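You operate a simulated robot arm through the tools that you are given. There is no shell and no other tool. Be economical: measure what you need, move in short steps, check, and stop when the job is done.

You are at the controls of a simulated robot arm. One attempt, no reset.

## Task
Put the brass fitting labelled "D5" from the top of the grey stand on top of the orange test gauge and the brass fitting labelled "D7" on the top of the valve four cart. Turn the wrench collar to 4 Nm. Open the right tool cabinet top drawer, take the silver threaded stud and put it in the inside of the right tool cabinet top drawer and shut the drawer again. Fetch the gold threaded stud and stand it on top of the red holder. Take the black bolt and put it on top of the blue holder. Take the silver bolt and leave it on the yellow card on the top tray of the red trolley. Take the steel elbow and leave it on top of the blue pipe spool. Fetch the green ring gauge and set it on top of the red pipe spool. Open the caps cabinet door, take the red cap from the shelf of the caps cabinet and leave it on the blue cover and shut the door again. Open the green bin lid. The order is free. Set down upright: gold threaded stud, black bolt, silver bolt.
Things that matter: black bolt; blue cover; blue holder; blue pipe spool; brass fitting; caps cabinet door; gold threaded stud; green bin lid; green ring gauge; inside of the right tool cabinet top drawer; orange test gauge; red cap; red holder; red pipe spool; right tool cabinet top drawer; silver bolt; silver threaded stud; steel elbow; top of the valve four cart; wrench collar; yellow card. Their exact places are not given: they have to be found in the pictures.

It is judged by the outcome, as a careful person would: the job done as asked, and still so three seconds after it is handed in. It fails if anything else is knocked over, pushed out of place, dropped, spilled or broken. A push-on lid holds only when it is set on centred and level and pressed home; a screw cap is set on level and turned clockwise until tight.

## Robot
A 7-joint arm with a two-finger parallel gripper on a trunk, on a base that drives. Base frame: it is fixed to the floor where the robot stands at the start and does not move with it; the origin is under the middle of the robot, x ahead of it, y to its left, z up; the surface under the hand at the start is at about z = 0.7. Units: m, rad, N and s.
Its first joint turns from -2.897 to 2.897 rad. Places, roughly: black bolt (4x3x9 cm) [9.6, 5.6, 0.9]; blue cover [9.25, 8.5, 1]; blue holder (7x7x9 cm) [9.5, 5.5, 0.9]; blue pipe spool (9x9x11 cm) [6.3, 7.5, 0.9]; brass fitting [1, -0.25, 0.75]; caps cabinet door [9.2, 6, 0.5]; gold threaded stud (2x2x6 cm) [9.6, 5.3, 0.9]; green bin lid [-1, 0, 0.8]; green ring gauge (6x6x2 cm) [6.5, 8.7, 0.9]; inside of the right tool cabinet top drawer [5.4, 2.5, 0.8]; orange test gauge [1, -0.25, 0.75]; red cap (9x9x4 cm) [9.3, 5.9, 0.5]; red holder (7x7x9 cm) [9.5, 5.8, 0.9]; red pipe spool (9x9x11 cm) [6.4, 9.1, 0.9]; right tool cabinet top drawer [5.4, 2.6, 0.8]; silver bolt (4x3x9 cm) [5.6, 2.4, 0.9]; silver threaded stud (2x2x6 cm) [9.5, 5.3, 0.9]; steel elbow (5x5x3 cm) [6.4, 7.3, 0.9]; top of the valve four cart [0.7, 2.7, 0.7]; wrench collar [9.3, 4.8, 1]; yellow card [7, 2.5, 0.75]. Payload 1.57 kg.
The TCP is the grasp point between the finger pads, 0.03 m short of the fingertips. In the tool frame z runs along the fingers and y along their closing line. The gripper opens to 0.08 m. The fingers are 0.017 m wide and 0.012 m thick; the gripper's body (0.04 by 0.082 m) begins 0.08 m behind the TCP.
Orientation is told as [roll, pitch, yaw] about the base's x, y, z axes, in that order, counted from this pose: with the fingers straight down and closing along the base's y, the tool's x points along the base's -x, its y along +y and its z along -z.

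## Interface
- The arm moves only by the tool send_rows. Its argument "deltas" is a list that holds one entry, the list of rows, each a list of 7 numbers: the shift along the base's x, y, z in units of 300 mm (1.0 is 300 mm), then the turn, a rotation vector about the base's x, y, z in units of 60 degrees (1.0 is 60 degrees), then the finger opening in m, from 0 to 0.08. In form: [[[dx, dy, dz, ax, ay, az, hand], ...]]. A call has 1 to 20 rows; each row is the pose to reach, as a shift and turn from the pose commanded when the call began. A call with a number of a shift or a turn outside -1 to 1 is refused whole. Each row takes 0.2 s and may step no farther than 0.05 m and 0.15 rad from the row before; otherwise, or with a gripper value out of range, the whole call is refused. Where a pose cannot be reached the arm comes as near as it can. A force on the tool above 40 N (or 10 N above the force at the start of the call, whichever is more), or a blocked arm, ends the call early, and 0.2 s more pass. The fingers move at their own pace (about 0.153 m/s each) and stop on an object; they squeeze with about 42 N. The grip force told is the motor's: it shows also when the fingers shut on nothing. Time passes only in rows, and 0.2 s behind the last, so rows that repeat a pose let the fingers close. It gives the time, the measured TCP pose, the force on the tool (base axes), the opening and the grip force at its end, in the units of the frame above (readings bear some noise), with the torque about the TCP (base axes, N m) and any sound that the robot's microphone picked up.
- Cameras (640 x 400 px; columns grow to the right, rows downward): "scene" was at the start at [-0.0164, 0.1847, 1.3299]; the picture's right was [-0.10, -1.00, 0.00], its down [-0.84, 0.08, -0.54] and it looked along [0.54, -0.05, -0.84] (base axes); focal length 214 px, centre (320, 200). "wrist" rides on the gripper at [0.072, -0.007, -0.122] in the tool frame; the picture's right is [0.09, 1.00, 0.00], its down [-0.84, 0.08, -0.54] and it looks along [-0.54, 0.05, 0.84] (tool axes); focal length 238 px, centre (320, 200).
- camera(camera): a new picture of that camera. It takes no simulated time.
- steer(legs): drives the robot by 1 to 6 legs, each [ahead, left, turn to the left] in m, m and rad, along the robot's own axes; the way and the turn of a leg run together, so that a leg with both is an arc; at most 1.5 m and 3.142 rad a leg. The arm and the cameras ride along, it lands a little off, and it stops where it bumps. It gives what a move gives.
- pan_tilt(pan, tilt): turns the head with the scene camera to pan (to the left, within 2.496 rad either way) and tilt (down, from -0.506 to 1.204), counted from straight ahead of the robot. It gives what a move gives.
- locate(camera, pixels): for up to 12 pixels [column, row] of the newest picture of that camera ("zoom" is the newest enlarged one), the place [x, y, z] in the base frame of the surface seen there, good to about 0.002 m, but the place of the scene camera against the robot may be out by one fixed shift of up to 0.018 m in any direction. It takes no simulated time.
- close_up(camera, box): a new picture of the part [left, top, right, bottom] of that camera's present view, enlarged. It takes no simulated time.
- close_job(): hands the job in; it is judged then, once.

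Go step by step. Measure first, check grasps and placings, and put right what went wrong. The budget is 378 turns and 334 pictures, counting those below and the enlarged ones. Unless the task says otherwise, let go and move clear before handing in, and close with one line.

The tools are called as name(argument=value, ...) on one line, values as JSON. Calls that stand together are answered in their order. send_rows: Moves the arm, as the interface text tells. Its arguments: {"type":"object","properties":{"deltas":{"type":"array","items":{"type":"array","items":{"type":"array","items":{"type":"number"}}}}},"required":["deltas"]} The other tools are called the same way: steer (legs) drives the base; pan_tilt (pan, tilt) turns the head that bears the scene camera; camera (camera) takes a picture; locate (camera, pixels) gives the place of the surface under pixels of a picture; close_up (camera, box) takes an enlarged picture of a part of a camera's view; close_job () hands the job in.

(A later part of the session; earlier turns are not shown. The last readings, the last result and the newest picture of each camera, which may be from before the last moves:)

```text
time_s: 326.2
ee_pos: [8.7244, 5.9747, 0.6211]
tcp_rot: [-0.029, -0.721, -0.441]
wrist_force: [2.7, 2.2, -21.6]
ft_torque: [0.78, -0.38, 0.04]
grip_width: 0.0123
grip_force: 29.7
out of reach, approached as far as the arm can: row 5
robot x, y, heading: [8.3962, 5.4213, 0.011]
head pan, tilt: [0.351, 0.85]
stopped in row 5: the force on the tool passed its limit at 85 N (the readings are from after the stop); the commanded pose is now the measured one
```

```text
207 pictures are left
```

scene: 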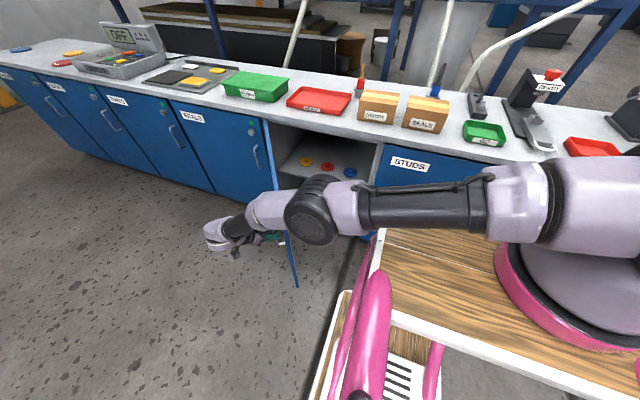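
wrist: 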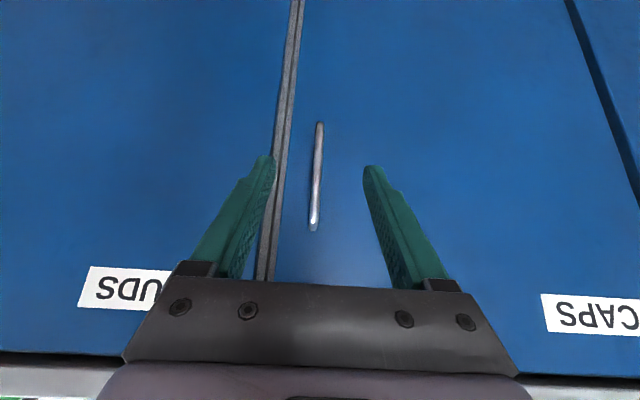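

Door is ~55° open and the arm is at its limit; the caps (yellow, red, blue) show on the shelf. Release and slide up off the handle.

send_rows(deltas=[[[0, 0, 0, 0, 0, 0, 0.04], [0, 0, 0, 0, 0, 0, 0.06], [0, 0, 0.02, 0, 0, 0, 0.06], [-0.04, 0.0, 0.12, 0, 0, 0, 0.06], [-0.08, 0.0, 0.24, 0, 0, 0, 0.06], [-0.12, 0.0, 0.38, 0, 0, 0, 0.06], [-0.16, 0.0, 0.5, 0, 0, 0, 0.06]]])

camera(camera="wrist")

camera(camera="scene")

```text
time_s: 327.9
ee_pos: [8.6779, 5.9755, 0.774]
tcp_rot: [-0.028, -0.723, -0.442]
wrist_force: [-0.7, 0.3, -0.3]
ft_torque: [0.02, 0.04, -0.01]
grip_width: 0.0598
grip_force: 0.0
robot x, y, heading: [8.3951, 5.4248, 0.005]
head pan, tilt: [0.351, 0.85]
```

```text
206 pictures are left
```

wrist: 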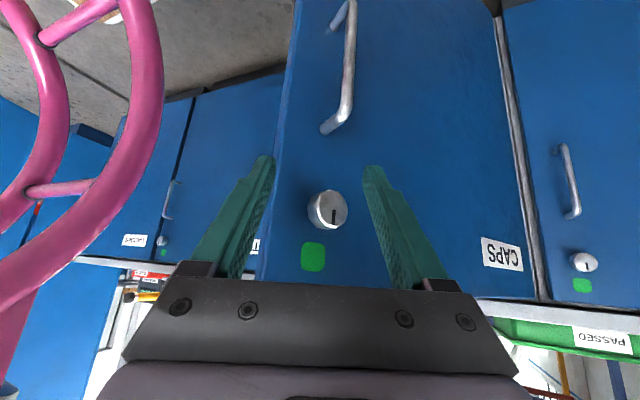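

```text
205 pictures are left
```

scene: 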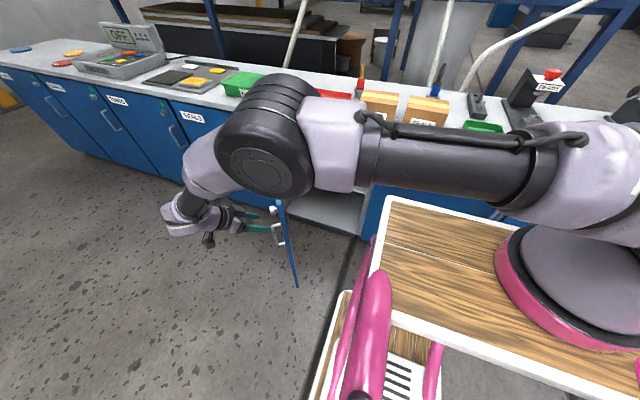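

The door holds. I'll lift the arm clear, restore the tool to vertical, and reposition the base to push the door wider from inside.

send_rows(deltas=[[[0, 0, 0.15, 0, 0, 0, 0.04], [0, 0, 0.3, 0, 0, 0, 0.02], [0, 0, 0.45, 0, 0, 0, 0.0], [0, 0, 0.6, 0, 0, 0, 0.0], [0, 0, 0.75, 0, 0, 0, 0.0], [0, 0, 0.9, 0, 0, 0, 0.0], [0.05, -0.1, 1.0, 0, 0, 0, 0.0]]])

send_rows(deltas=[[[0.05, -0.1, 0, 0, 0, 0.1, 0], [0.1, -0.2, 0, 0, 0, 0.2, 0], [0.15, -0.3, 0, 0, 0, 0.3, 0], [0.2, -0.4, 0, 0, 0, 0.42, 0]]])

send_rows(deltas=[[[0.05, -0.1, 0.05, 0, 0.1, 0.0, 0], [0.1, -0.2, 0.1, 0, 0.2, 0, 0], [0.15, -0.3, 0.15, 0, 0.3, 0, 0], [0.2, -0.4, 0.2, 0, 0.4, 0, 0], [0.25, -0.5, 0.25, 0, 0.52, 0, 0], [0.3, -0.6, 0.3, 0, 0.64, 0, 0], [0.3, -0.6, 0.3, 0, 0.69, 0, 0]]])

```text
time_s: 329.4
ee_pos: [8.6921, 5.9452, 1.0741]
tcp_rot: [-0.028, -0.722, -0.442]
wrist_force: [-0.5, 1.0, 1.0]
ft_torque: [-0.05, -0.05, -0.03]
grip_width: 0.0
grip_force: 21.1
robot x, y, heading: [8.396, 5.4254, 0.013]
head pan, tilt: [0.351, 0.85]
```

```text
time_s: 330.4
ee_pos: [8.7502, 5.8258, 1.0741]
tcp_rot: [-0.027, -0.721, -0.001]
wrist_force: [-0.4, 0.0, -0.7]
ft_torque: [-0.01, -0.03, -0.01]
grip_width: 0.0001
grip_force: 21.9
robot x, y, heading: [8.3944, 5.4256, 0.013]
head pan, tilt: [0.351, 0.85]
```

```text
time_s: 332.1
ee_pos: [8.8412, 5.6453, 1.1646]
tcp_rot: [-0.027, 0.001, -0.001]
wrist_force: [-0.2, 0.2, -0.3]
ft_torque: [0.0, 0.01, 0.0]
grip_width: 0.0001
grip_force: 21.1
robot x, y, heading: [8.3952, 5.4244, 0.001]
head pan, tilt: [0.351, 0.85]
```

steer(legs=[[-0.22, 0, 0], [0, 0.28, 0]])

camera(camera="wrist")

camera(camera="scene")

```text
time_s: 335.3
ee_pos: [8.6206, 5.9255, 1.1648]
tcp_rot: [-0.029, 0.0, -0.006]
wrist_force: [0.8, -0.6, 0.3]
ft_torque: [-0.02, -0.03, 0.0]
grip_width: 0.0
grip_force: 20.9
robot x, y, heading: [8.1702, 5.7021, 0.009]
head pan, tilt: [0.351, 0.85]
```

```text
204 pictures are left
```

wrist: 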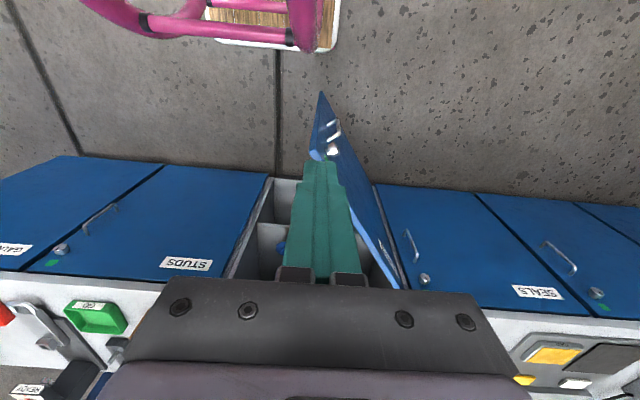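

```text
203 pictures are left
```

scene: 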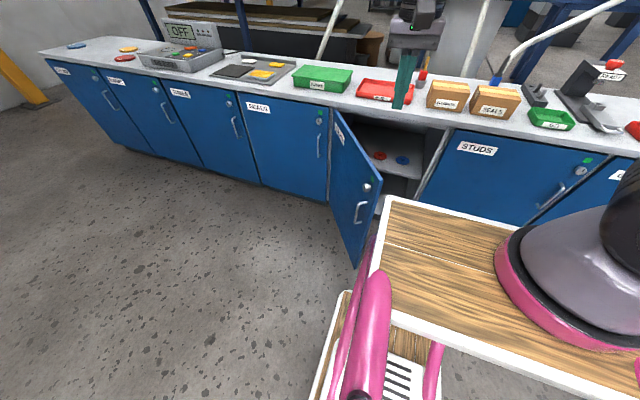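

locate(camera="wrist", pixels=[[321, 95], [313, 155], [315, 130], [325, 150], [360, 220], [385, 265], [300, 165]])

locate(camera="scene", pixels=[[379, 156], [381, 190], [352, 265], [345, 140], [379, 155], [402, 158], [410, 140]])

```text
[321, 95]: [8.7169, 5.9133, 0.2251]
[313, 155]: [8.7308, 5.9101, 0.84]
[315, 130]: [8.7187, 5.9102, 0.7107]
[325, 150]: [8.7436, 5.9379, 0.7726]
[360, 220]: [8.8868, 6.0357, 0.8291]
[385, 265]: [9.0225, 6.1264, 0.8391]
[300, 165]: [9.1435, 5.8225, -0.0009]
```

```text
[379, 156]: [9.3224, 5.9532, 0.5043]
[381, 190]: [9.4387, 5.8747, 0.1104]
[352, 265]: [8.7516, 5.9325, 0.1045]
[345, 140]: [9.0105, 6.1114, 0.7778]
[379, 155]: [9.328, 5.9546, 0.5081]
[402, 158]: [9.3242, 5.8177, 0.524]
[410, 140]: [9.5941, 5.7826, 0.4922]
```

Door edge now at (8.725, 5.91). Put closed fingers on the inner side at (8.83, 5.86) and descend.

send_rows(deltas=[[[0.14, -0.06, 0, 0.026, 0, 0, 0], [0.28, -0.12, 0, 0.026, 0, 0, 0], [0.42, -0.18, 0, 0.026, 0, 0, 0], [0.56, -0.22, 0, 0.026, 0, 0, 0], [0.7, -0.22, 0, 0.026, 0, 0, 0], [0.7, -0.22, -0.15, 0.026, 0, 0, 0], [0.7, -0.22, -0.3, 0.026, 0, 0, 0], [0.7, -0.22, -0.45, 0.026, 0, 0, 0], [0.7, -0.22, -0.6, 0.026, 0, 0, 0], [0.7, -0.22, -0.75, 0.026, 0, 0, 0], [0.7, -0.22, -0.9, 0.026, 0, 0, 0], [0.7, -0.22, -1.0, 0.026, 0, 0, 0]]])

send_rows(deltas=[[[0, 0, -0.15, 0, 0, 0, 0], [0, 0, -0.3, 0, 0, 0, 0], [0, 0, -0.42, 0, 0, 0, 0]]])

camera(camera="wrist")

camera(camera="scene")

```text
time_s: 337.9
ee_pos: [8.8303, 5.8585, 0.8646]
tcp_rot: [0.001, 0.0, -0.004]
wrist_force: [0.9, 0.0, 0.6]
ft_torque: [-0.01, 0.0, -0.02]
grip_width: 0.0
grip_force: 21.3
robot x, y, heading: [8.174, 5.7057, 0.007]
head pan, tilt: [0.351, 0.85]
```

```text
time_s: 338.7
ee_pos: [8.8313, 5.8572, 0.7372]
tcp_rot: [0.0, 0.001, -0.005]
wrist_force: [0.0, -0.5, 0.1]
ft_torque: [0.04, 0.01, -0.02]
grip_width: 0.0
grip_force: 20.7
robot x, y, heading: [8.1797, 5.7035, 0.003]
head pan, tilt: [0.351, 0.85]
```

```text
202 pictures are left
```

wrist: 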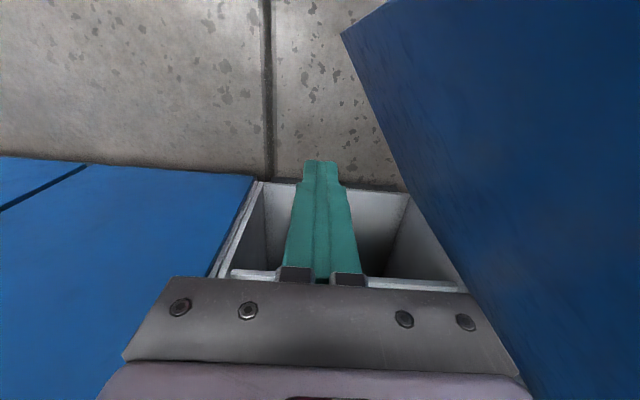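

```text
201 pictures are left
```

scene: 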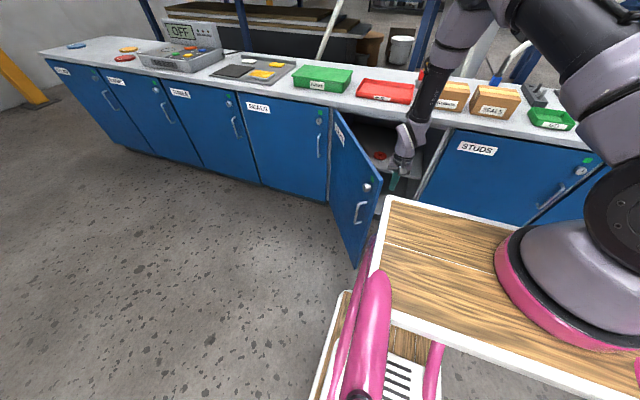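

Push the door outward along the arc.

send_rows(deltas=[[[-0.115, 0.115, 0, 0, 0, 0, 0], [-0.215, 0.231, 0, 0, 0, 0, 0], [-0.303, 0.356, 0, 0, 0, 0, 0], [-0.38, 0.489, 0, 0, 0, 0, 0], [-0.445, 0.628, 0, 0, 0, 0, 0], [-0.497, 0.772, 0, 0, 0, 0, 0], [-0.536, 0.92, 0, 0, 0, 0, 0]]])

camera(camera="scene")

```text
time_s: 340.3
ee_pos: [8.6698, 6.134, 0.7393]
tcp_rot: [0.0, -0.001, -0.006]
wrist_force: [0.0, -0.7, 0.0]
ft_torque: [0.03, 0.07, -0.01]
grip_width: 0.0
grip_force: 21.5
robot x, y, heading: [8.1731, 5.701, 0.006]
head pan, tilt: [0.351, 0.85]
```

```text
200 pictures are left
```

scene: 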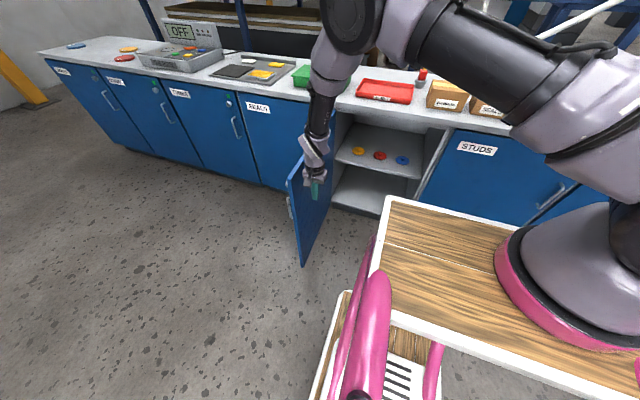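

send_rows(deltas=[[[-0.025, 0.15, 0, 0, 0, 0, 0], [-0.037, 0.3, 0, 0, 0, 0, 0], [-0.035, 0.45, 0, 0, 0, 0, 0]]])

camera(camera="scene")

```text
time_s: 341.1
ee_pos: [8.6588, 6.2694, 0.7382]
tcp_rot: [-0.001, 0.001, -0.004]
wrist_force: [-0.4, -0.2, 0.4]
ft_torque: [0.01, 0.02, 0.04]
grip_width: 0.0
grip_force: 21.0
robot x, y, heading: [8.1715, 5.7001, 0.007]
head pan, tilt: [0.351, 0.85]
```

```text
199 pictures are left
```

scene: 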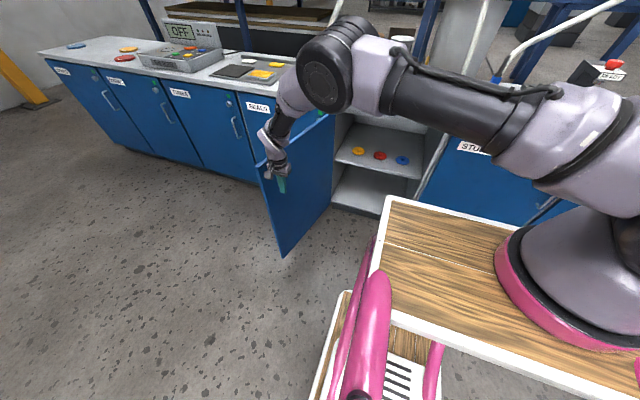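

Door is wide open. Measure the red cap on the shelf.

close_up(camera="scene", box=[320, 100, 450, 220])

locate(camera="scene", pixels=[[380, 153], [374, 155], [387, 156], [380, 160], [380, 150], [358, 150], [402, 160], [375, 168], [370, 178], [380, 131], [420, 180]])

```text
3.33 times, centred on (385, 160) of scene
```

zoom: 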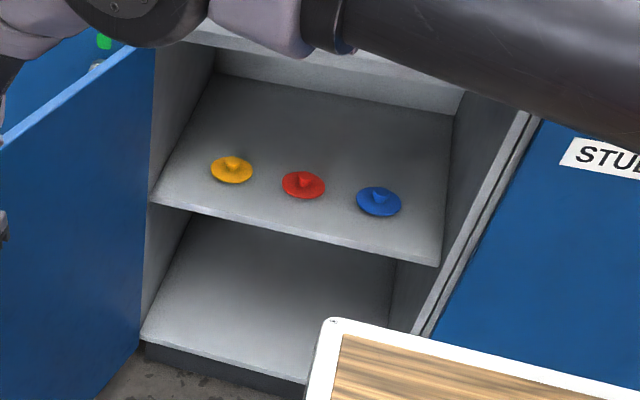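

```text
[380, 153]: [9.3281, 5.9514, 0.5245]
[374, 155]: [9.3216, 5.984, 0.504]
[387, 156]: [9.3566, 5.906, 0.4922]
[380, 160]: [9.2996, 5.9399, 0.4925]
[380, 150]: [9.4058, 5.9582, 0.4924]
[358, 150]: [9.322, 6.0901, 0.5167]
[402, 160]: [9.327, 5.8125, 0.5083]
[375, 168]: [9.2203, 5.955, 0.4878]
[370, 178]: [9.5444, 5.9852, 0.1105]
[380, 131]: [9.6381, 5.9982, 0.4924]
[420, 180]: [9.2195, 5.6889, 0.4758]
```

Red cap centre ≈ (9.31, 5.96), knob top ≈0.53, shelf z≈0.497. Lift the arm, centre it, and drive in front of the opening.

send_rows(deltas=[[[0, -0.1, 0.08, 0, 0, 0, 0], [0, -0.2, 0.2, 0, 0, 0, 0], [0, -0.3, 0.34, 0, 0, 0, 0], [0, -0.4, 0.48, 0, 0, 0, 0], [0, -0.5, 0.62, 0, 0, 0, 0.02], [0, -0.62, 0.75, 0, 0, 0, 0.04], [0.05, -0.74, 0.88, 0, 0, 0, 0.06], [0.1, -0.86, 1.0, 0, 0, 0, 0.06], [0.2, -0.98, 1.0, 0, 0, 0, 0.06]]])

steer(legs=[[0, 0.15, 0], [0.34, 0, 0]])

camera(camera="wrist")

```text
refused: row 3 steps farther than a row can; nothing moved
```

```text
time_s: 342.0
ee_pos: [8.658, 6.289, 0.7363]
tcp_rot: [-0.017, 0.007, -0.014]
wrist_force: [-4.7, -14.2, 7.1]
ft_torque: [1.69, -0.64, -0.08]
grip_width: 0.0
grip_force: 21.4
robot x, y, heading: [8.1781, 5.7283, 0.001]
head pan, tilt: [0.351, 0.85]
stopped in leg 1: the force on the tool passed its limit at 114 N (the readings are from after the stop); the commanded pose is now the measured one
```

```text
197 pictures are left
```

wrist: 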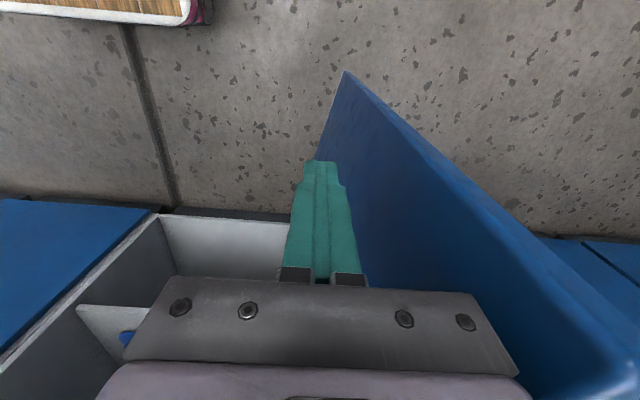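

The arm move was refused so the base only nudged the door (it stopped; nothing harmed). Now lift the arm properly first.

send_rows(deltas=[[[0, -0.08, 0.05, 0, 0, 0, 0], [0, -0.16, 0.15, 0, 0, 0, 0], [0, -0.24, 0.27, 0, 0, 0, 0], [0, -0.32, 0.39, 0, 0, 0, 0], [0, -0.42, 0.5, 0, 0, 0, 0.02], [0, -0.52, 0.61, 0, 0, 0, 0.04], [0.04, -0.62, 0.72, 0, 0, 0, 0.06], [0.08, -0.72, 0.83, 0, 0, 0, 0.06], [0.14, -0.82, 0.93, 0, 0, 0, 0.06], [0.2, -0.92, 1.0, 0, 0, 0, 0.06]]])

```text
time_s: 344.2
ee_pos: [8.7185, 6.0138, 1.0354]
tcp_rot: [-0.016, 0.007, -0.012]
wrist_force: [-0.6, 0.1, -0.6]
ft_torque: [-0.07, -0.02, 0.01]
grip_width: 0.06
grip_force: 0.0
robot x, y, heading: [8.1749, 5.7276, 0.0]
head pan, tilt: [0.351, 0.85]
```

steer(legs=[[0, 0.12, 0], [0.33, 0, 0]])

camera(camera="scene")

```text
time_s: 347.2
ee_pos: [9.0478, 6.1343, 1.0356]
tcp_rot: [-0.015, 0.008, -0.013]
wrist_force: [0.0, 0.4, -1.1]
ft_torque: [0.01, -0.01, -0.02]
grip_width: 0.0601
grip_force: 0.1
robot x, y, heading: [8.4973, 5.8542, 0.001]
head pan, tilt: [0.351, 0.85]
```

```text
196 pictures are left
```

scene: 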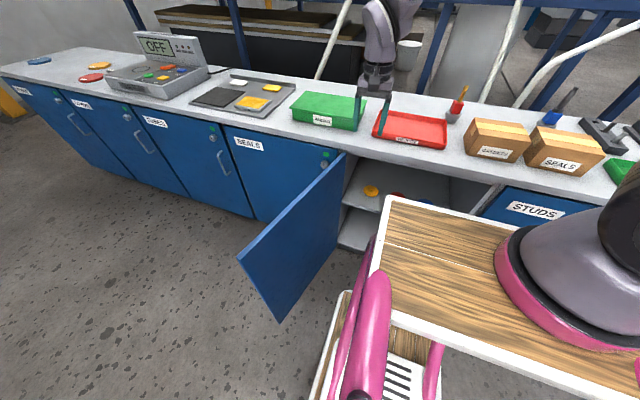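

steer(legs=[[-0.04, 0, 0]])

send_rows(deltas=[[[0.02, -0.12, 0, 0.015, -0.1, 0.01, 0.06], [0.04, -0.24, 0, 0.015, -0.2, 0.01, 0.06], [0.06, -0.36, 0, 0.015, -0.3, 0.01, 0.06], [0.08, -0.48, -0.05, 0.015, -0.4, 0.01, 0.06], [0.08, -0.58, -0.12, 0.015, -0.5, 0.01, 0.06], [0.08, -0.58, -0.25, 0.015, -0.5, 0.01, 0.06], [0.08, -0.58, -0.4, 0.015, -0.5, 0.01, 0.06], [0.08, -0.58, -0.55, 0.015, -0.5, 0.01, 0.06], [0.08, -0.58, -0.7, 0.015, -0.5, 0.01, 0.06], [0.08, -0.58, -0.85, 0.015, -0.5, 0.01, 0.06]]])

camera(camera="wrist")

camera(camera="scene")

```text
time_s: 348.1
ee_pos: [9.0079, 6.1348, 1.0353]
tcp_rot: [-0.016, 0.008, -0.011]
wrist_force: [-0.6, -0.7, 0.9]
ft_torque: [-0.06, 0.0, -0.02]
grip_width: 0.0599
grip_force: 0.0
robot x, y, heading: [8.4609, 5.8507, 0.008]
head pan, tilt: [0.351, 0.85]
```

```text
time_s: 350.3
ee_pos: [9.0302, 5.9627, 0.7813]
tcp_rot: [0.009, -0.515, -0.006]
wrist_force: [-0.4, -0.6, 0.6]
ft_torque: [0.0, -0.01, 0.01]
grip_width: 0.06
grip_force: 0.0
robot x, y, heading: [8.4636, 5.8526, 0.005]
head pan, tilt: [0.351, 0.85]
```

```text
195 pictures are left
```

wrist: 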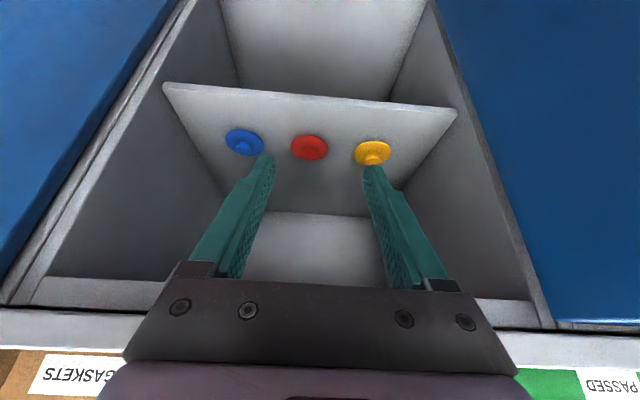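

```text
194 pictures are left
```

scene: 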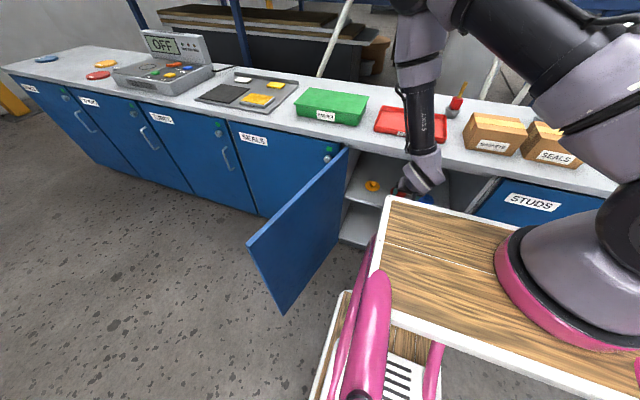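

Excellent view: red cap at wrist (309,147). Measure it.

close_up(camera="wrist", box=[270, 120, 350, 180])

locate(camera="zoom", pixels=[[310, 225], [285, 215], [340, 215], [310, 250], [310, 130], [165, 210], [455, 210], [310, 310], [310, 200]])

```text
6.67 times, centred on (310, 150) of wrist
```

zoom: 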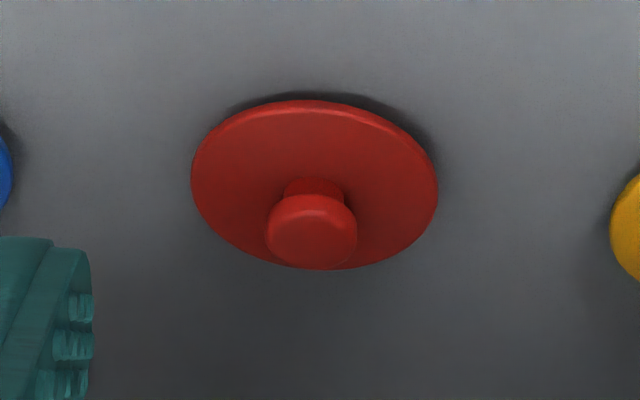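

```text
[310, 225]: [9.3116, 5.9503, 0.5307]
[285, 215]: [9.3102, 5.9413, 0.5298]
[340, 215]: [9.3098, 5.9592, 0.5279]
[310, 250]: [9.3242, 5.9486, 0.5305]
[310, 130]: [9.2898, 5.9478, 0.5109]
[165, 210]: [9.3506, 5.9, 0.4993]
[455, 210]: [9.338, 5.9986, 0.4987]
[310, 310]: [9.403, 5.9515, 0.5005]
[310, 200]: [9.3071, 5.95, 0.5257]
```

Knob centre ≈ (9.318, 5.950), head z 0.521–0.531, disc top ≈0.511. Approach at 45° to a pre-grasp point.

send_rows(deltas=[[[0.1, -0.01, -0.08, 0, -0.05, 0, 0.05], [0.2, -0.02, -0.16, 0, -0.1, 0, 0.05], [0.3, -0.03, -0.24, 0, -0.15, 0, 0.05], [0.4, -0.035, -0.32, 0, -0.2, 0, 0.05], [0.5, -0.042, -0.4, 0, -0.258, 0, 0.05], [0.58, -0.042, -0.47, 0, -0.258, 0, 0.05]]])

camera(camera="wrist")

```text
time_s: 351.7
ee_pos: [9.2047, 5.9478, 0.6398]
tcp_rot: [0.009, -0.787, -0.008]
wrist_force: [-0.4, 0.0, 0.1]
ft_torque: [-0.02, 0.02, 0.0]
grip_width: 0.0498
grip_force: 0.2
robot x, y, heading: [8.4595, 5.8552, 0.001]
head pan, tilt: [0.351, 0.85]
```

```text
192 pictures are left
```

wrist: 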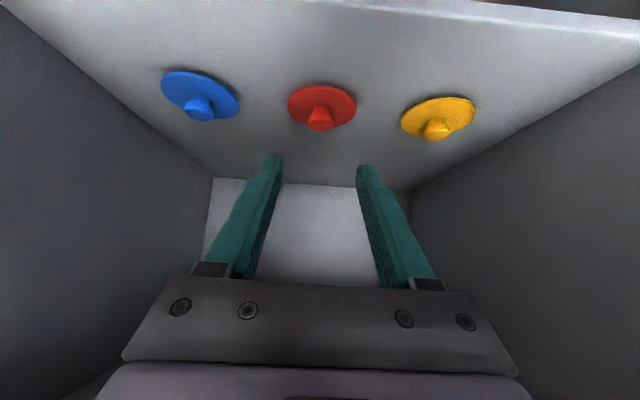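

close_up(camera="wrist", box=[280, 70, 360, 140])

locate(camera="zoom", pixels=[[320, 300], [235, 290], [390, 290], [315, 340], [315, 250], [315, 170], [315, 200], [110, 210], [560, 220]])

```text
5.71 times, centred on (320, 105) of wrist
```

zoom: 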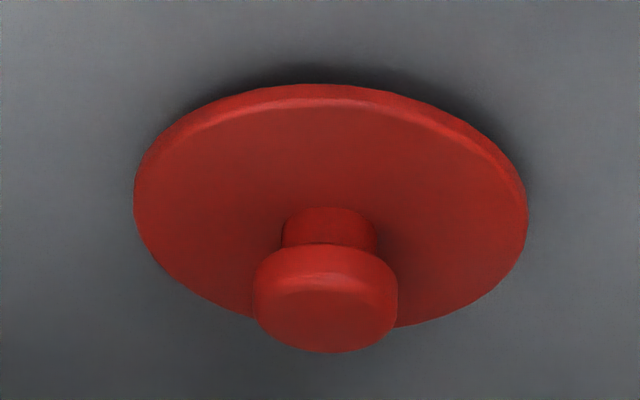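

```text
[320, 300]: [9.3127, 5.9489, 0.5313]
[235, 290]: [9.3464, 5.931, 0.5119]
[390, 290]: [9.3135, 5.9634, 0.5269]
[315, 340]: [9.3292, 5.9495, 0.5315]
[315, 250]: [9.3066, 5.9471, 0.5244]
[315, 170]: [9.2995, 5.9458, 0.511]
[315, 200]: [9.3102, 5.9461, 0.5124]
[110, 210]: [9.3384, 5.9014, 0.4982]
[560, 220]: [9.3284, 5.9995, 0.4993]
```

send_rows(deltas=[[[0.1, 0.007, -0.1, 0, 0, 0, 0.05], [0.2, 0.007, -0.2, 0, 0, 0, 0.05], [0.28, 0.007, -0.28, 0, 0, 0, 0.05], [0.334, 0.007, -0.333, 0, 0, 0, 0.05], [0.334, 0.007, -0.333, 0, 0, 0, 0.03], [0.334, 0.007, -0.333, 0, 0, 0, 0.0], [0.334, 0.007, -0.333, 0, 0, 0, 0.0]]])

camera(camera="wrist")

```text
time_s: 353.3
ee_pos: [9.3024, 5.9507, 0.5398]
tcp_rot: [0.009, -0.785, -0.007]
wrist_force: [-0.2, -0.3, -1.1]
ft_torque: [0.01, 0.01, 0.04]
grip_width: 0.0279
grip_force: 38.3
robot x, y, heading: [8.4591, 5.8529, 0.006]
head pan, tilt: [0.351, 0.85]
```

```text
190 pictures are left
```

wrist: 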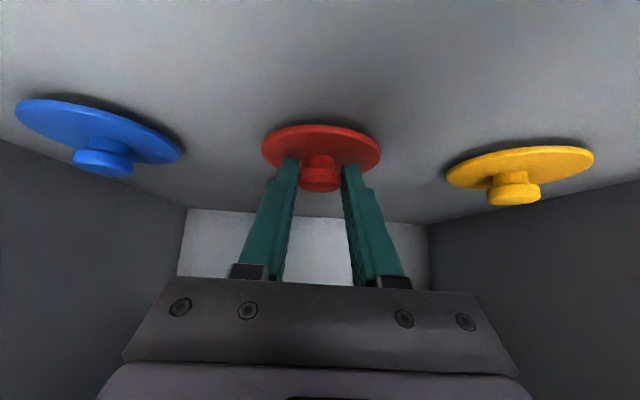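

Knob gripped (28 mm). Lift slightly and retract the same way.

send_rows(deltas=[[[0, 0, 0.04, 0, 0, 0, 0], [-0.02, 0, 0.1, 0, 0, 0, 0], [-0.12, 0, 0.2, 0, 0, 0, 0], [-0.22, 0, 0.3, 0, 0, 0, 0], [-0.33, 0, 0.36, 0, 0, 0, 0], [-0.43, 0, 0.42, 0, 0.05, 0, 0], [-0.53, 0, 0.5, 0, 0.1, 0, 0], [-0.63, 0, 0.58, 0, 0.15, 0, 0], [-0.73, 0, 0.66, 0, 0.2, 0, 0], [-0.83, 0, 0.74, 0, 0.25, 0, 0], [-0.92, 0, 0.82, 0, 0.25, 0, 0]]])

camera(camera="wrist")

```text
time_s: 355.7
ee_pos: [9.0298, 5.9493, 0.7853]
tcp_rot: [0.006, -0.525, -0.008]
wrist_force: [1.2, -0.9, -0.7]
ft_torque: [-0.02, 0.01, 0.02]
grip_width: 0.0278
grip_force: 38.4
robot x, y, heading: [8.4607, 5.851, 0.005]
head pan, tilt: [0.351, 0.85]
```

```text
189 pictures are left
```

wrist: 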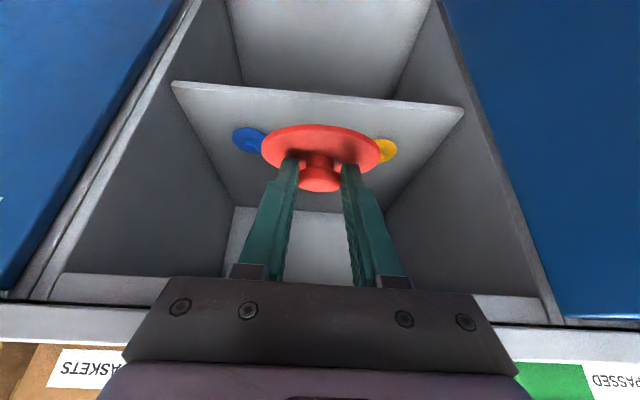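

Red cap is held. Raise and retract, then survey the far end toward the blue cover.

send_rows(deltas=[[[-0.06, 0, 0.14, 0, 0, 0, 0], [-0.1, 0, 0.28, 0, 0, 0, 0], [-0.12, 0, 0.43, 0, 0, 0, 0], [-0.12, 0, 0.58, 0, 0, 0, 0], [-0.12, 0, 0.73, 0, 0, 0, 0], [-0.12, 0, 0.88, 0, 0, 0, 0], [-0.12, 0, 1.0, 0, 0, 0, 0]]])

pan_tilt(pan=0.9, tilt=0.5)

camera(camera="scene")

```text
time_s: 357.3
ee_pos: [9.0101, 5.9692, 1.0936]
tcp_rot: [0.006, -0.524, -0.007]
wrist_force: [0.8, 0.8, -0.2]
ft_torque: [-0.07, -0.03, -0.02]
grip_width: 0.027
grip_force: 37.9
out of reach, approached as far as the arm can: row 2, 3, 4, 5, 6, 7
robot x, y, heading: [8.4626, 5.8503, 0.007]
head pan, tilt: [0.351, 0.85]
```

```text
time_s: 358.2
ee_pos: [9.0108, 5.9678, 1.0927]
tcp_rot: [0.005, -0.525, -0.007]
wrist_force: [-0.6, -0.2, -0.3]
ft_torque: [-0.04, 0.0, 0.01]
grip_width: 0.0273
grip_force: 37.5
robot x, y, heading: [8.465, 5.8498, 0.004]
head pan, tilt: [0.901, 0.499]
```

```text
188 pictures are left
```

scene: 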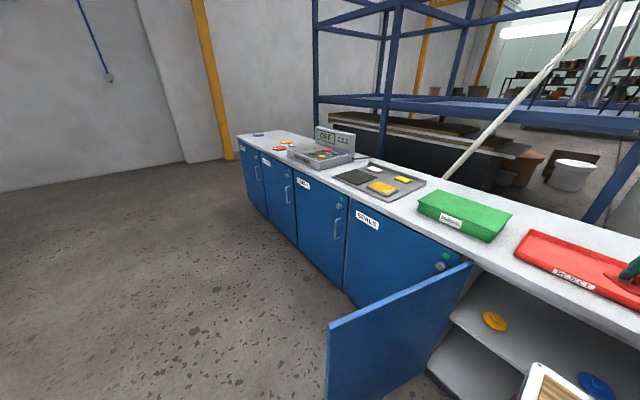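

camera(camera="wrist")

close_up(camera="scene", box=[230, 115, 350, 190])

locate(camera="scene", pixels=[[258, 133], [280, 148], [288, 141], [238, 137], [330, 322], [240, 185]])

```text
187 pictures are left
```

wrist: 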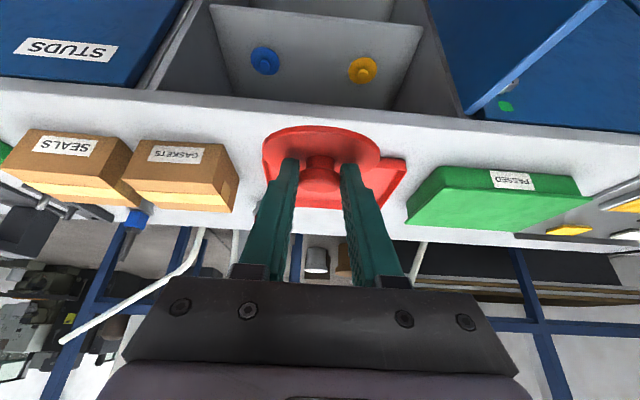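

```text
5.33 times, centred on (290, 152) of scene
```

zoom: 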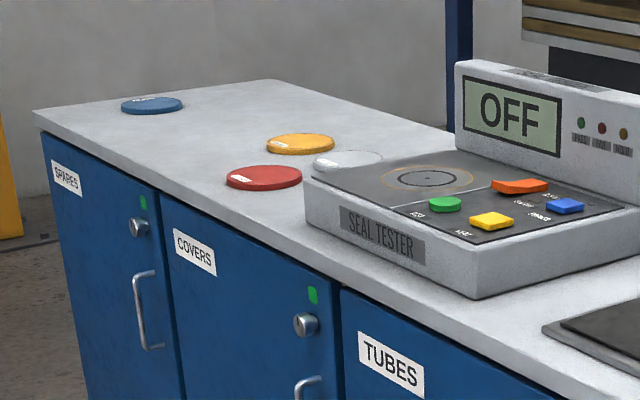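

```text
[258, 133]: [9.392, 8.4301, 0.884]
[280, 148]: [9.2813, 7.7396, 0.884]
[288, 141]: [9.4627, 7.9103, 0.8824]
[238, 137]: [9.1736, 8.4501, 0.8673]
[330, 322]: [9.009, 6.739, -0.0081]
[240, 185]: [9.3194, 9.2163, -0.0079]
```

Blue cover disc is at about (9.38, 8.44). Back off, slide along in front (clear of the open door) and approach.

steer(legs=[[-0.42, 0, 0], [0, 1.3, 0], [0, 1.25, 0], [0.5, 0, 0]])

camera(camera="wrist")

pan_tilt(pan=-0.1, tilt=0.6)

camera(camera="scene")

```text
time_s: 375.4
ee_pos: [9.0746, 8.5059, 1.093]
tcp_rot: [0.005, -0.524, -0.011]
wrist_force: [-0.5, -0.7, -0.2]
ft_torque: [-0.02, 0.01, -0.02]
grip_width: 0.0278
grip_force: 38.1
robot x, y, heading: [8.5222, 8.3926, 0.001]
head pan, tilt: [0.901, 0.499]
```

```text
185 pictures are left
```

wrist: 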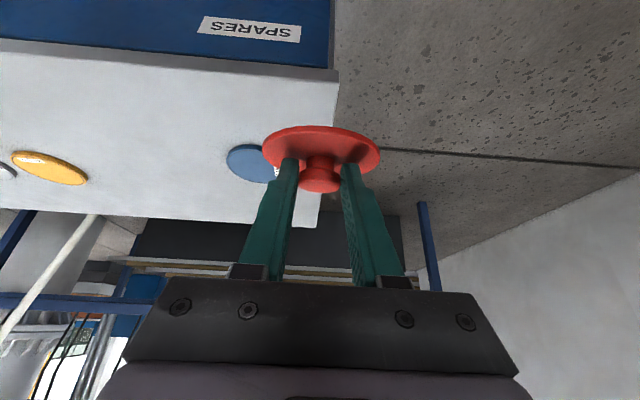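

```text
time_s: 376.6
ee_pos: [9.0759, 8.5049, 1.0933]
tcp_rot: [0.005, -0.524, -0.013]
wrist_force: [0.3, 0.0, -0.3]
ft_torque: [0.02, 0.02, 0.02]
grip_width: 0.0276
grip_force: 38.1
robot x, y, heading: [8.523, 8.3933, 0.001]
head pan, tilt: [-0.099, 0.6]
```

```text
184 pictures are left
```

scene: 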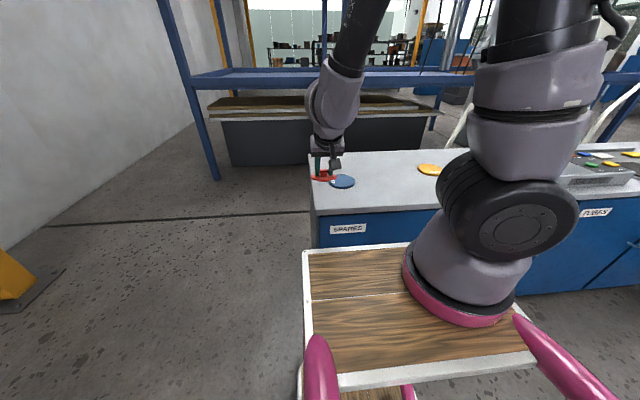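

send_rows(deltas=[[[0, 0.12, 0, 0, 0, 0, 0], [0, 0.24, 0, 0, 0, 0, 0], [0, 0.36, 0, 0, 0, 0, 0]]])

camera(camera="wrist")

```text
time_s: 377.4
ee_pos: [9.0759, 8.613, 1.0942]
tcp_rot: [0.003, -0.524, -0.011]
wrist_force: [-1.5, -0.3, -0.5]
ft_torque: [0.04, 0.0, 0.0]
grip_width: 0.0278
grip_force: 37.6
robot x, y, heading: [8.5229, 8.3915, -0.003]
head pan, tilt: [-0.099, 0.6]
```

```text
183 pictures are left
```

wrist: 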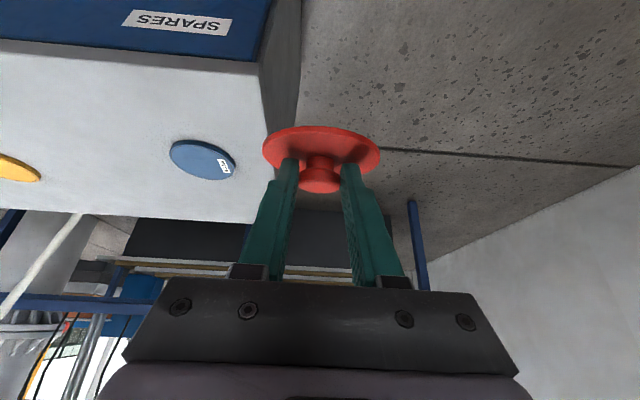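

close_up(camera="wrist", box=[160, 130, 250, 190])

locate(camera="wrist", pixels=[[203, 159], [171, 152], [236, 168], [200, 142], [205, 176], [150, 190]])

close_up(camera="wrist", box=[250, 110, 390, 200])

locate(camera="wrist", pixels=[[265, 150], [378, 152], [320, 129], [318, 185], [280, 140], [365, 140]])

```text
6.67 times, centred on (205, 160) of wrist
```

zoom: 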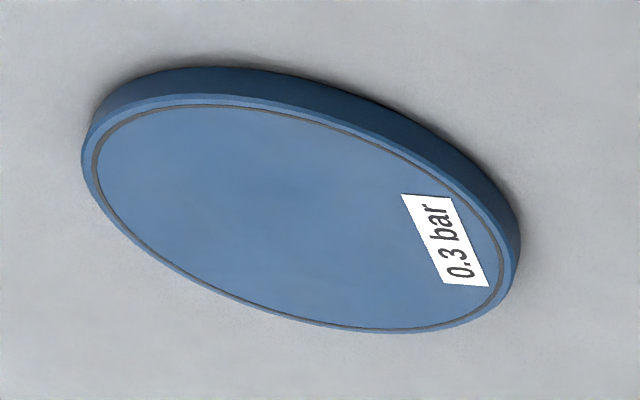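

```text
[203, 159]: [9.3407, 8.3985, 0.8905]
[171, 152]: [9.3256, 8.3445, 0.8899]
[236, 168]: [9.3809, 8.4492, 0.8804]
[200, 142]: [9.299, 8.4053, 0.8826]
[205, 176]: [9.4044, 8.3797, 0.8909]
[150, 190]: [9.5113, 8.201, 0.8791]
```

```text
4.44 times, centred on (320, 155) of wrist
```

zoom: 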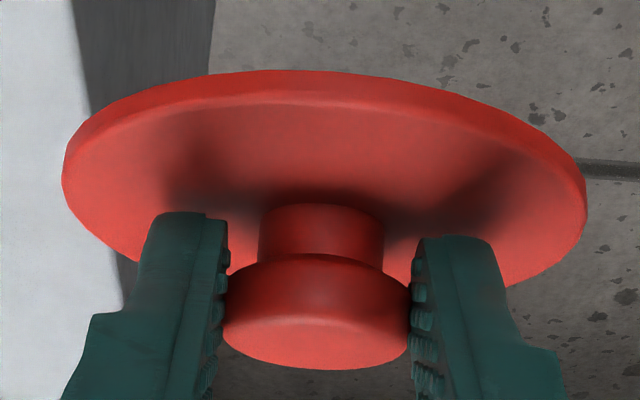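

```text
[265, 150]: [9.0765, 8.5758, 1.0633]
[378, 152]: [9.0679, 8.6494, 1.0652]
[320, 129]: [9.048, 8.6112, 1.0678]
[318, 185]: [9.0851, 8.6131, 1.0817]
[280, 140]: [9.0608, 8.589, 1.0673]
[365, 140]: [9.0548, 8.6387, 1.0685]
```

Blue cover ("0.3 bar") centre ≈ (9.353, 8.398), top z 0.8905. With the grasp offset, target TCP is (9.3375, 8.398, 0.931) at 45° pitch. Approach above first.

send_rows(deltas=[[[0.08, -0.09, 0, 0, -0.03, 0, 0], [0.16, -0.18, 0, 0, -0.06, 0, 0], [0.24, -0.27, 0, 0, -0.09, 0, 0], [0.32, -0.36, 0, 0, -0.12, 0, 0], [0.4, -0.45, -0.03, 0, -0.15, 0, 0], [0.48, -0.54, -0.06, 0, -0.18, 0, 0], [0.56, -0.63, -0.1, 0, -0.22, 0, 0], [0.613, -0.717, -0.147, 0, -0.25, 0.01, 0]]])

camera(camera="wrist")

close_up(camera="scene", box=[300, 100, 420, 210])

```text
time_s: 379.2
ee_pos: [9.2589, 8.3961, 1.0481]
tcp_rot: [0.01, -0.784, -0.001]
wrist_force: [-0.2, 0.6, 0.3]
ft_torque: [-0.02, -0.01, -0.02]
grip_width: 0.0276
grip_force: 38.1
robot x, y, heading: [8.5247, 8.3907, -0.001]
head pan, tilt: [-0.099, 0.6]
```

```text
180 pictures are left
```

wrist: 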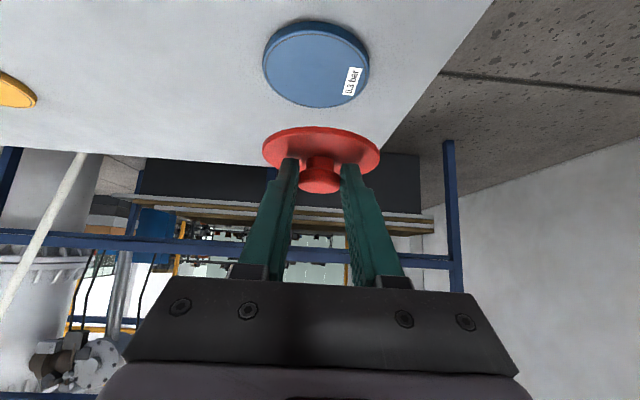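

```text
3.64 times, centred on (360, 155) of scene
```

zoom: 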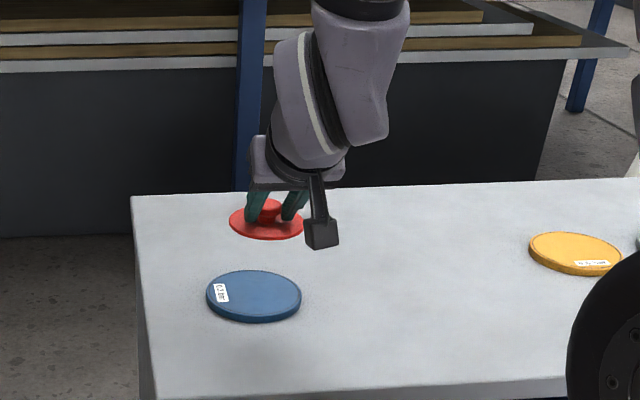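

locate(camera="wrist", pixels=[[316, 66], [264, 60], [368, 68], [314, 28], [318, 106]])

```text
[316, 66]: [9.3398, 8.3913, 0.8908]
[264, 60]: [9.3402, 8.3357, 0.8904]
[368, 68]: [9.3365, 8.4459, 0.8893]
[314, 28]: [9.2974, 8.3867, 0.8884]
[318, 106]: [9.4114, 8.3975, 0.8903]
```

send_rows(deltas=[[[0.13, -0.008, -0.08, 0, 0, 0, 0], [0.26, -0.015, -0.16, 0, 0, 0, 0], [0.26, -0.015, -0.28, 0, 0, 0, 0], [0.26, -0.015, -0.35, 0, 0, 0, 0], [0.26, -0.015, -0.375, 0, 0, 0, 0]]])

camera(camera="wrist")

close_up(camera="scene", box=[300, 120, 400, 210])

```text
time_s: 380.4
ee_pos: [9.3364, 8.3948, 0.9364]
tcp_rot: [0.007, -0.785, -0.002]
wrist_force: [0.3, 0.4, -0.9]
ft_torque: [-0.01, 0.01, 0.0]
grip_width: 0.0277
grip_force: 37.9
robot x, y, heading: [8.5292, 8.393, 0.005]
head pan, tilt: [-0.099, 0.6]
```

```text
178 pictures are left
```

wrist: 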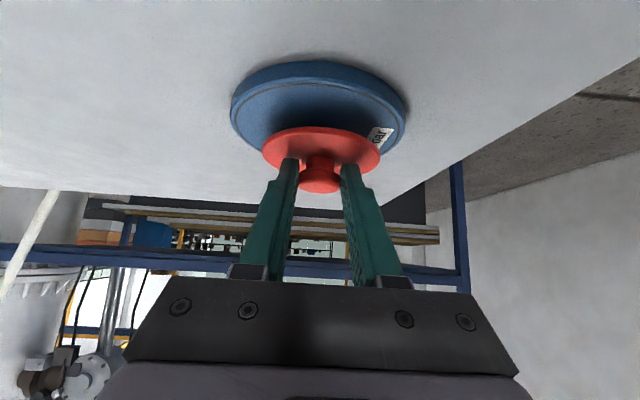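

```text
4.44 times, centred on (350, 165) of scene
```

zoom: 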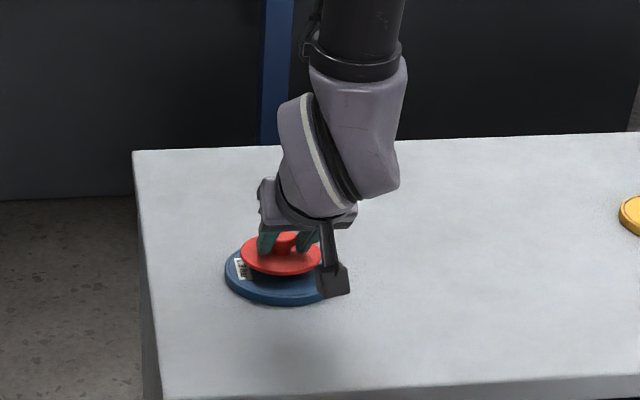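

send_rows(deltas=[[[0, -0.006, -0.008, 0, 0, 0, 0], [0, -0.006, -0.014, 0, 0, 0, 0], [0, -0.006, -0.02, 0, 0, 0, 0], [0, -0.006, -0.024, 0, 0, 0, 0]]])

close_up(camera="scene", box=[320, 150, 400, 200])

```text
time_s: 381.4
ee_pos: [9.3371, 8.3924, 0.9305]
tcp_rot: [0.007, -0.787, -0.001]
wrist_force: [-1.1, -0.3, 5.8]
ft_torque: [0.03, -0.08, 0.05]
grip_width: 0.0274
grip_force: 37.9
robot x, y, heading: [8.5217, 8.3912, 0.005]
head pan, tilt: [-0.099, 0.6]
```

```text
8.00 times, centred on (360, 175) of scene
```

zoom: 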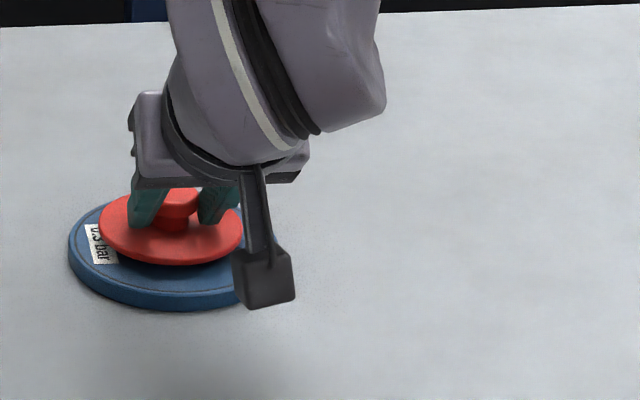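

Contact (6 N). Release and back out along the tool axis.

send_rows(deltas=[[[0, 0, 0, 0, 0, 0, 0.035], [0, 0, 0, 0, 0, 0, 0.045], [0, 0, 0, 0, 0, 0, 0.05], [-0.03, 0, 0.03, 0, 0, 0, 0.05], [-0.1, 0, 0.1, 0, 0, 0, 0.05], [-0.2, 0, 0.2, 0, 0, 0, 0.05], [-0.3, 0, 0.3, 0, 0, 0, 0.05], [-0.4, 0, 0.4, 0, 0, 0, 0.05]]])

camera(camera="wrist")

close_up(camera="scene", box=[320, 140, 400, 200])

```text
time_s: 383.2
ee_pos: [9.2162, 8.392, 1.0489]
tcp_rot: [0.007, -0.786, -0.003]
wrist_force: [0.9, -0.1, -0.4]
ft_torque: [0.01, 0.0, -0.01]
grip_width: 0.0501
grip_force: 0.0
robot x, y, heading: [8.5249, 8.3892, 0.002]
head pan, tilt: [-0.099, 0.6]
```

```text
175 pictures are left
```

wrist: 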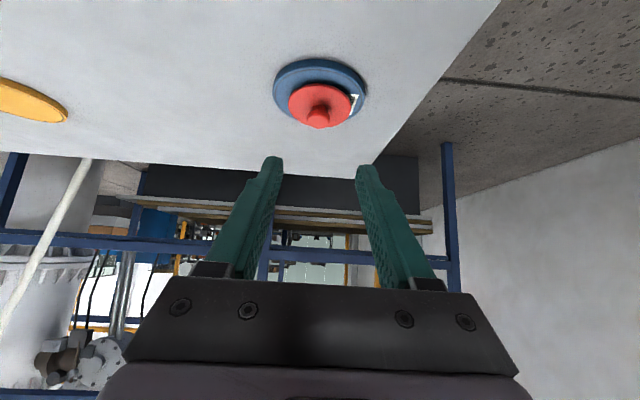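

```text
6.67 times, centred on (360, 170) of scene
```

zoom: 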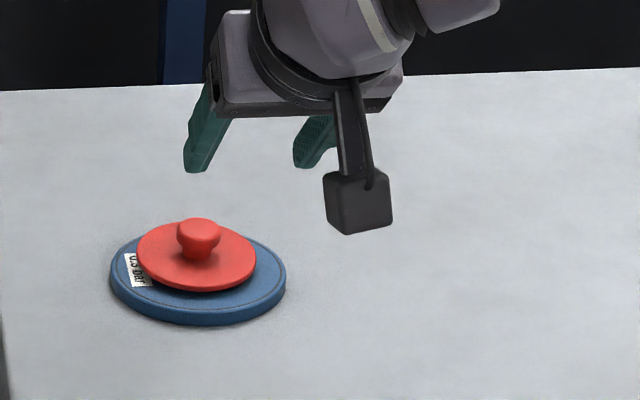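

locate(camera="wrist", pixels=[[289, 103], [350, 105], [318, 86], [318, 122], [318, 61], [275, 85], [365, 92]])

```text
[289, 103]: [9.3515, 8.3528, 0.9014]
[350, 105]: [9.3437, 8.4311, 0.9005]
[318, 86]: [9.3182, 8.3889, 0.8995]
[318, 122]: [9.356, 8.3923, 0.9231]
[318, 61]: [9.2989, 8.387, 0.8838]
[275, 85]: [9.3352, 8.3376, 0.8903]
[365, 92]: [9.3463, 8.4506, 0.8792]
```

The cap is centred on the cover. Restore the tool to vertical, back off, and turn around to look for the pipe spools.

send_rows(deltas=[[[-0.05, 0, 0.1, 0, 0.1, 0, 0.05], [-0.1, 0, 0.2, 0, 0.2, 0, 0.05], [-0.15, 0, 0.3, 0, 0.3, 0, 0.05], [-0.2, 0, 0.4, 0, 0.4, 0, 0.06], [-0.25, 0, 0.5, 0, 0.5, 0, 0.06], [-0.3, 0, 0.6, 0, 0.62, 0, 0.06], [-0.35, 0, 0.7, 0, 0.75, 0, 0.06], [-0.4, 0, 0.8, 0, 0.75, 0, 0.06]]])

steer(legs=[[-0.6, 0, 0], [0, 0, 3.1]])

pan_tilt(pan=0.1, tilt=0.4)

camera(camera="scene")

```text
time_s: 385.1
ee_pos: [9.0972, 8.3932, 1.2905]
tcp_rot: [0.007, 0.0, -0.001]
wrist_force: [0.8, -0.2, 0.5]
ft_torque: [0.02, 0.02, 0.01]
grip_width: 0.0599
grip_force: 0.0
robot x, y, heading: [8.527, 8.3949, 0.007]
head pan, tilt: [-0.099, 0.6]
```

```text
time_s: 395.7
ee_pos: [7.3542, 8.4242, 1.2899]
tcp_rot: [0.005, -0.001, 3.083]
wrist_force: [-0.3, -0.6, -0.4]
ft_torque: [0.0, -0.04, 0.02]
grip_width: 0.0602
grip_force: 0.1
robot x, y, heading: [7.9256, 8.3936, 3.093]
head pan, tilt: [-0.099, 0.6]
```

```text
time_s: 396.4
ee_pos: [7.3542, 8.4233, 1.2903]
tcp_rot: [0.007, 0.001, 3.085]
wrist_force: [-0.2, 0.5, 0.0]
ft_torque: [0.04, 0.03, 0.03]
grip_width: 0.0599
grip_force: 0.0
robot x, y, heading: [7.9257, 8.3915, 3.09]
head pan, tilt: [0.099, 0.4]
```

```text
173 pictures are left
```

scene: 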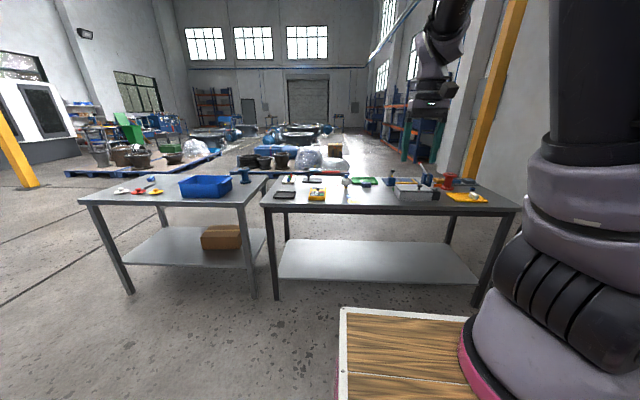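

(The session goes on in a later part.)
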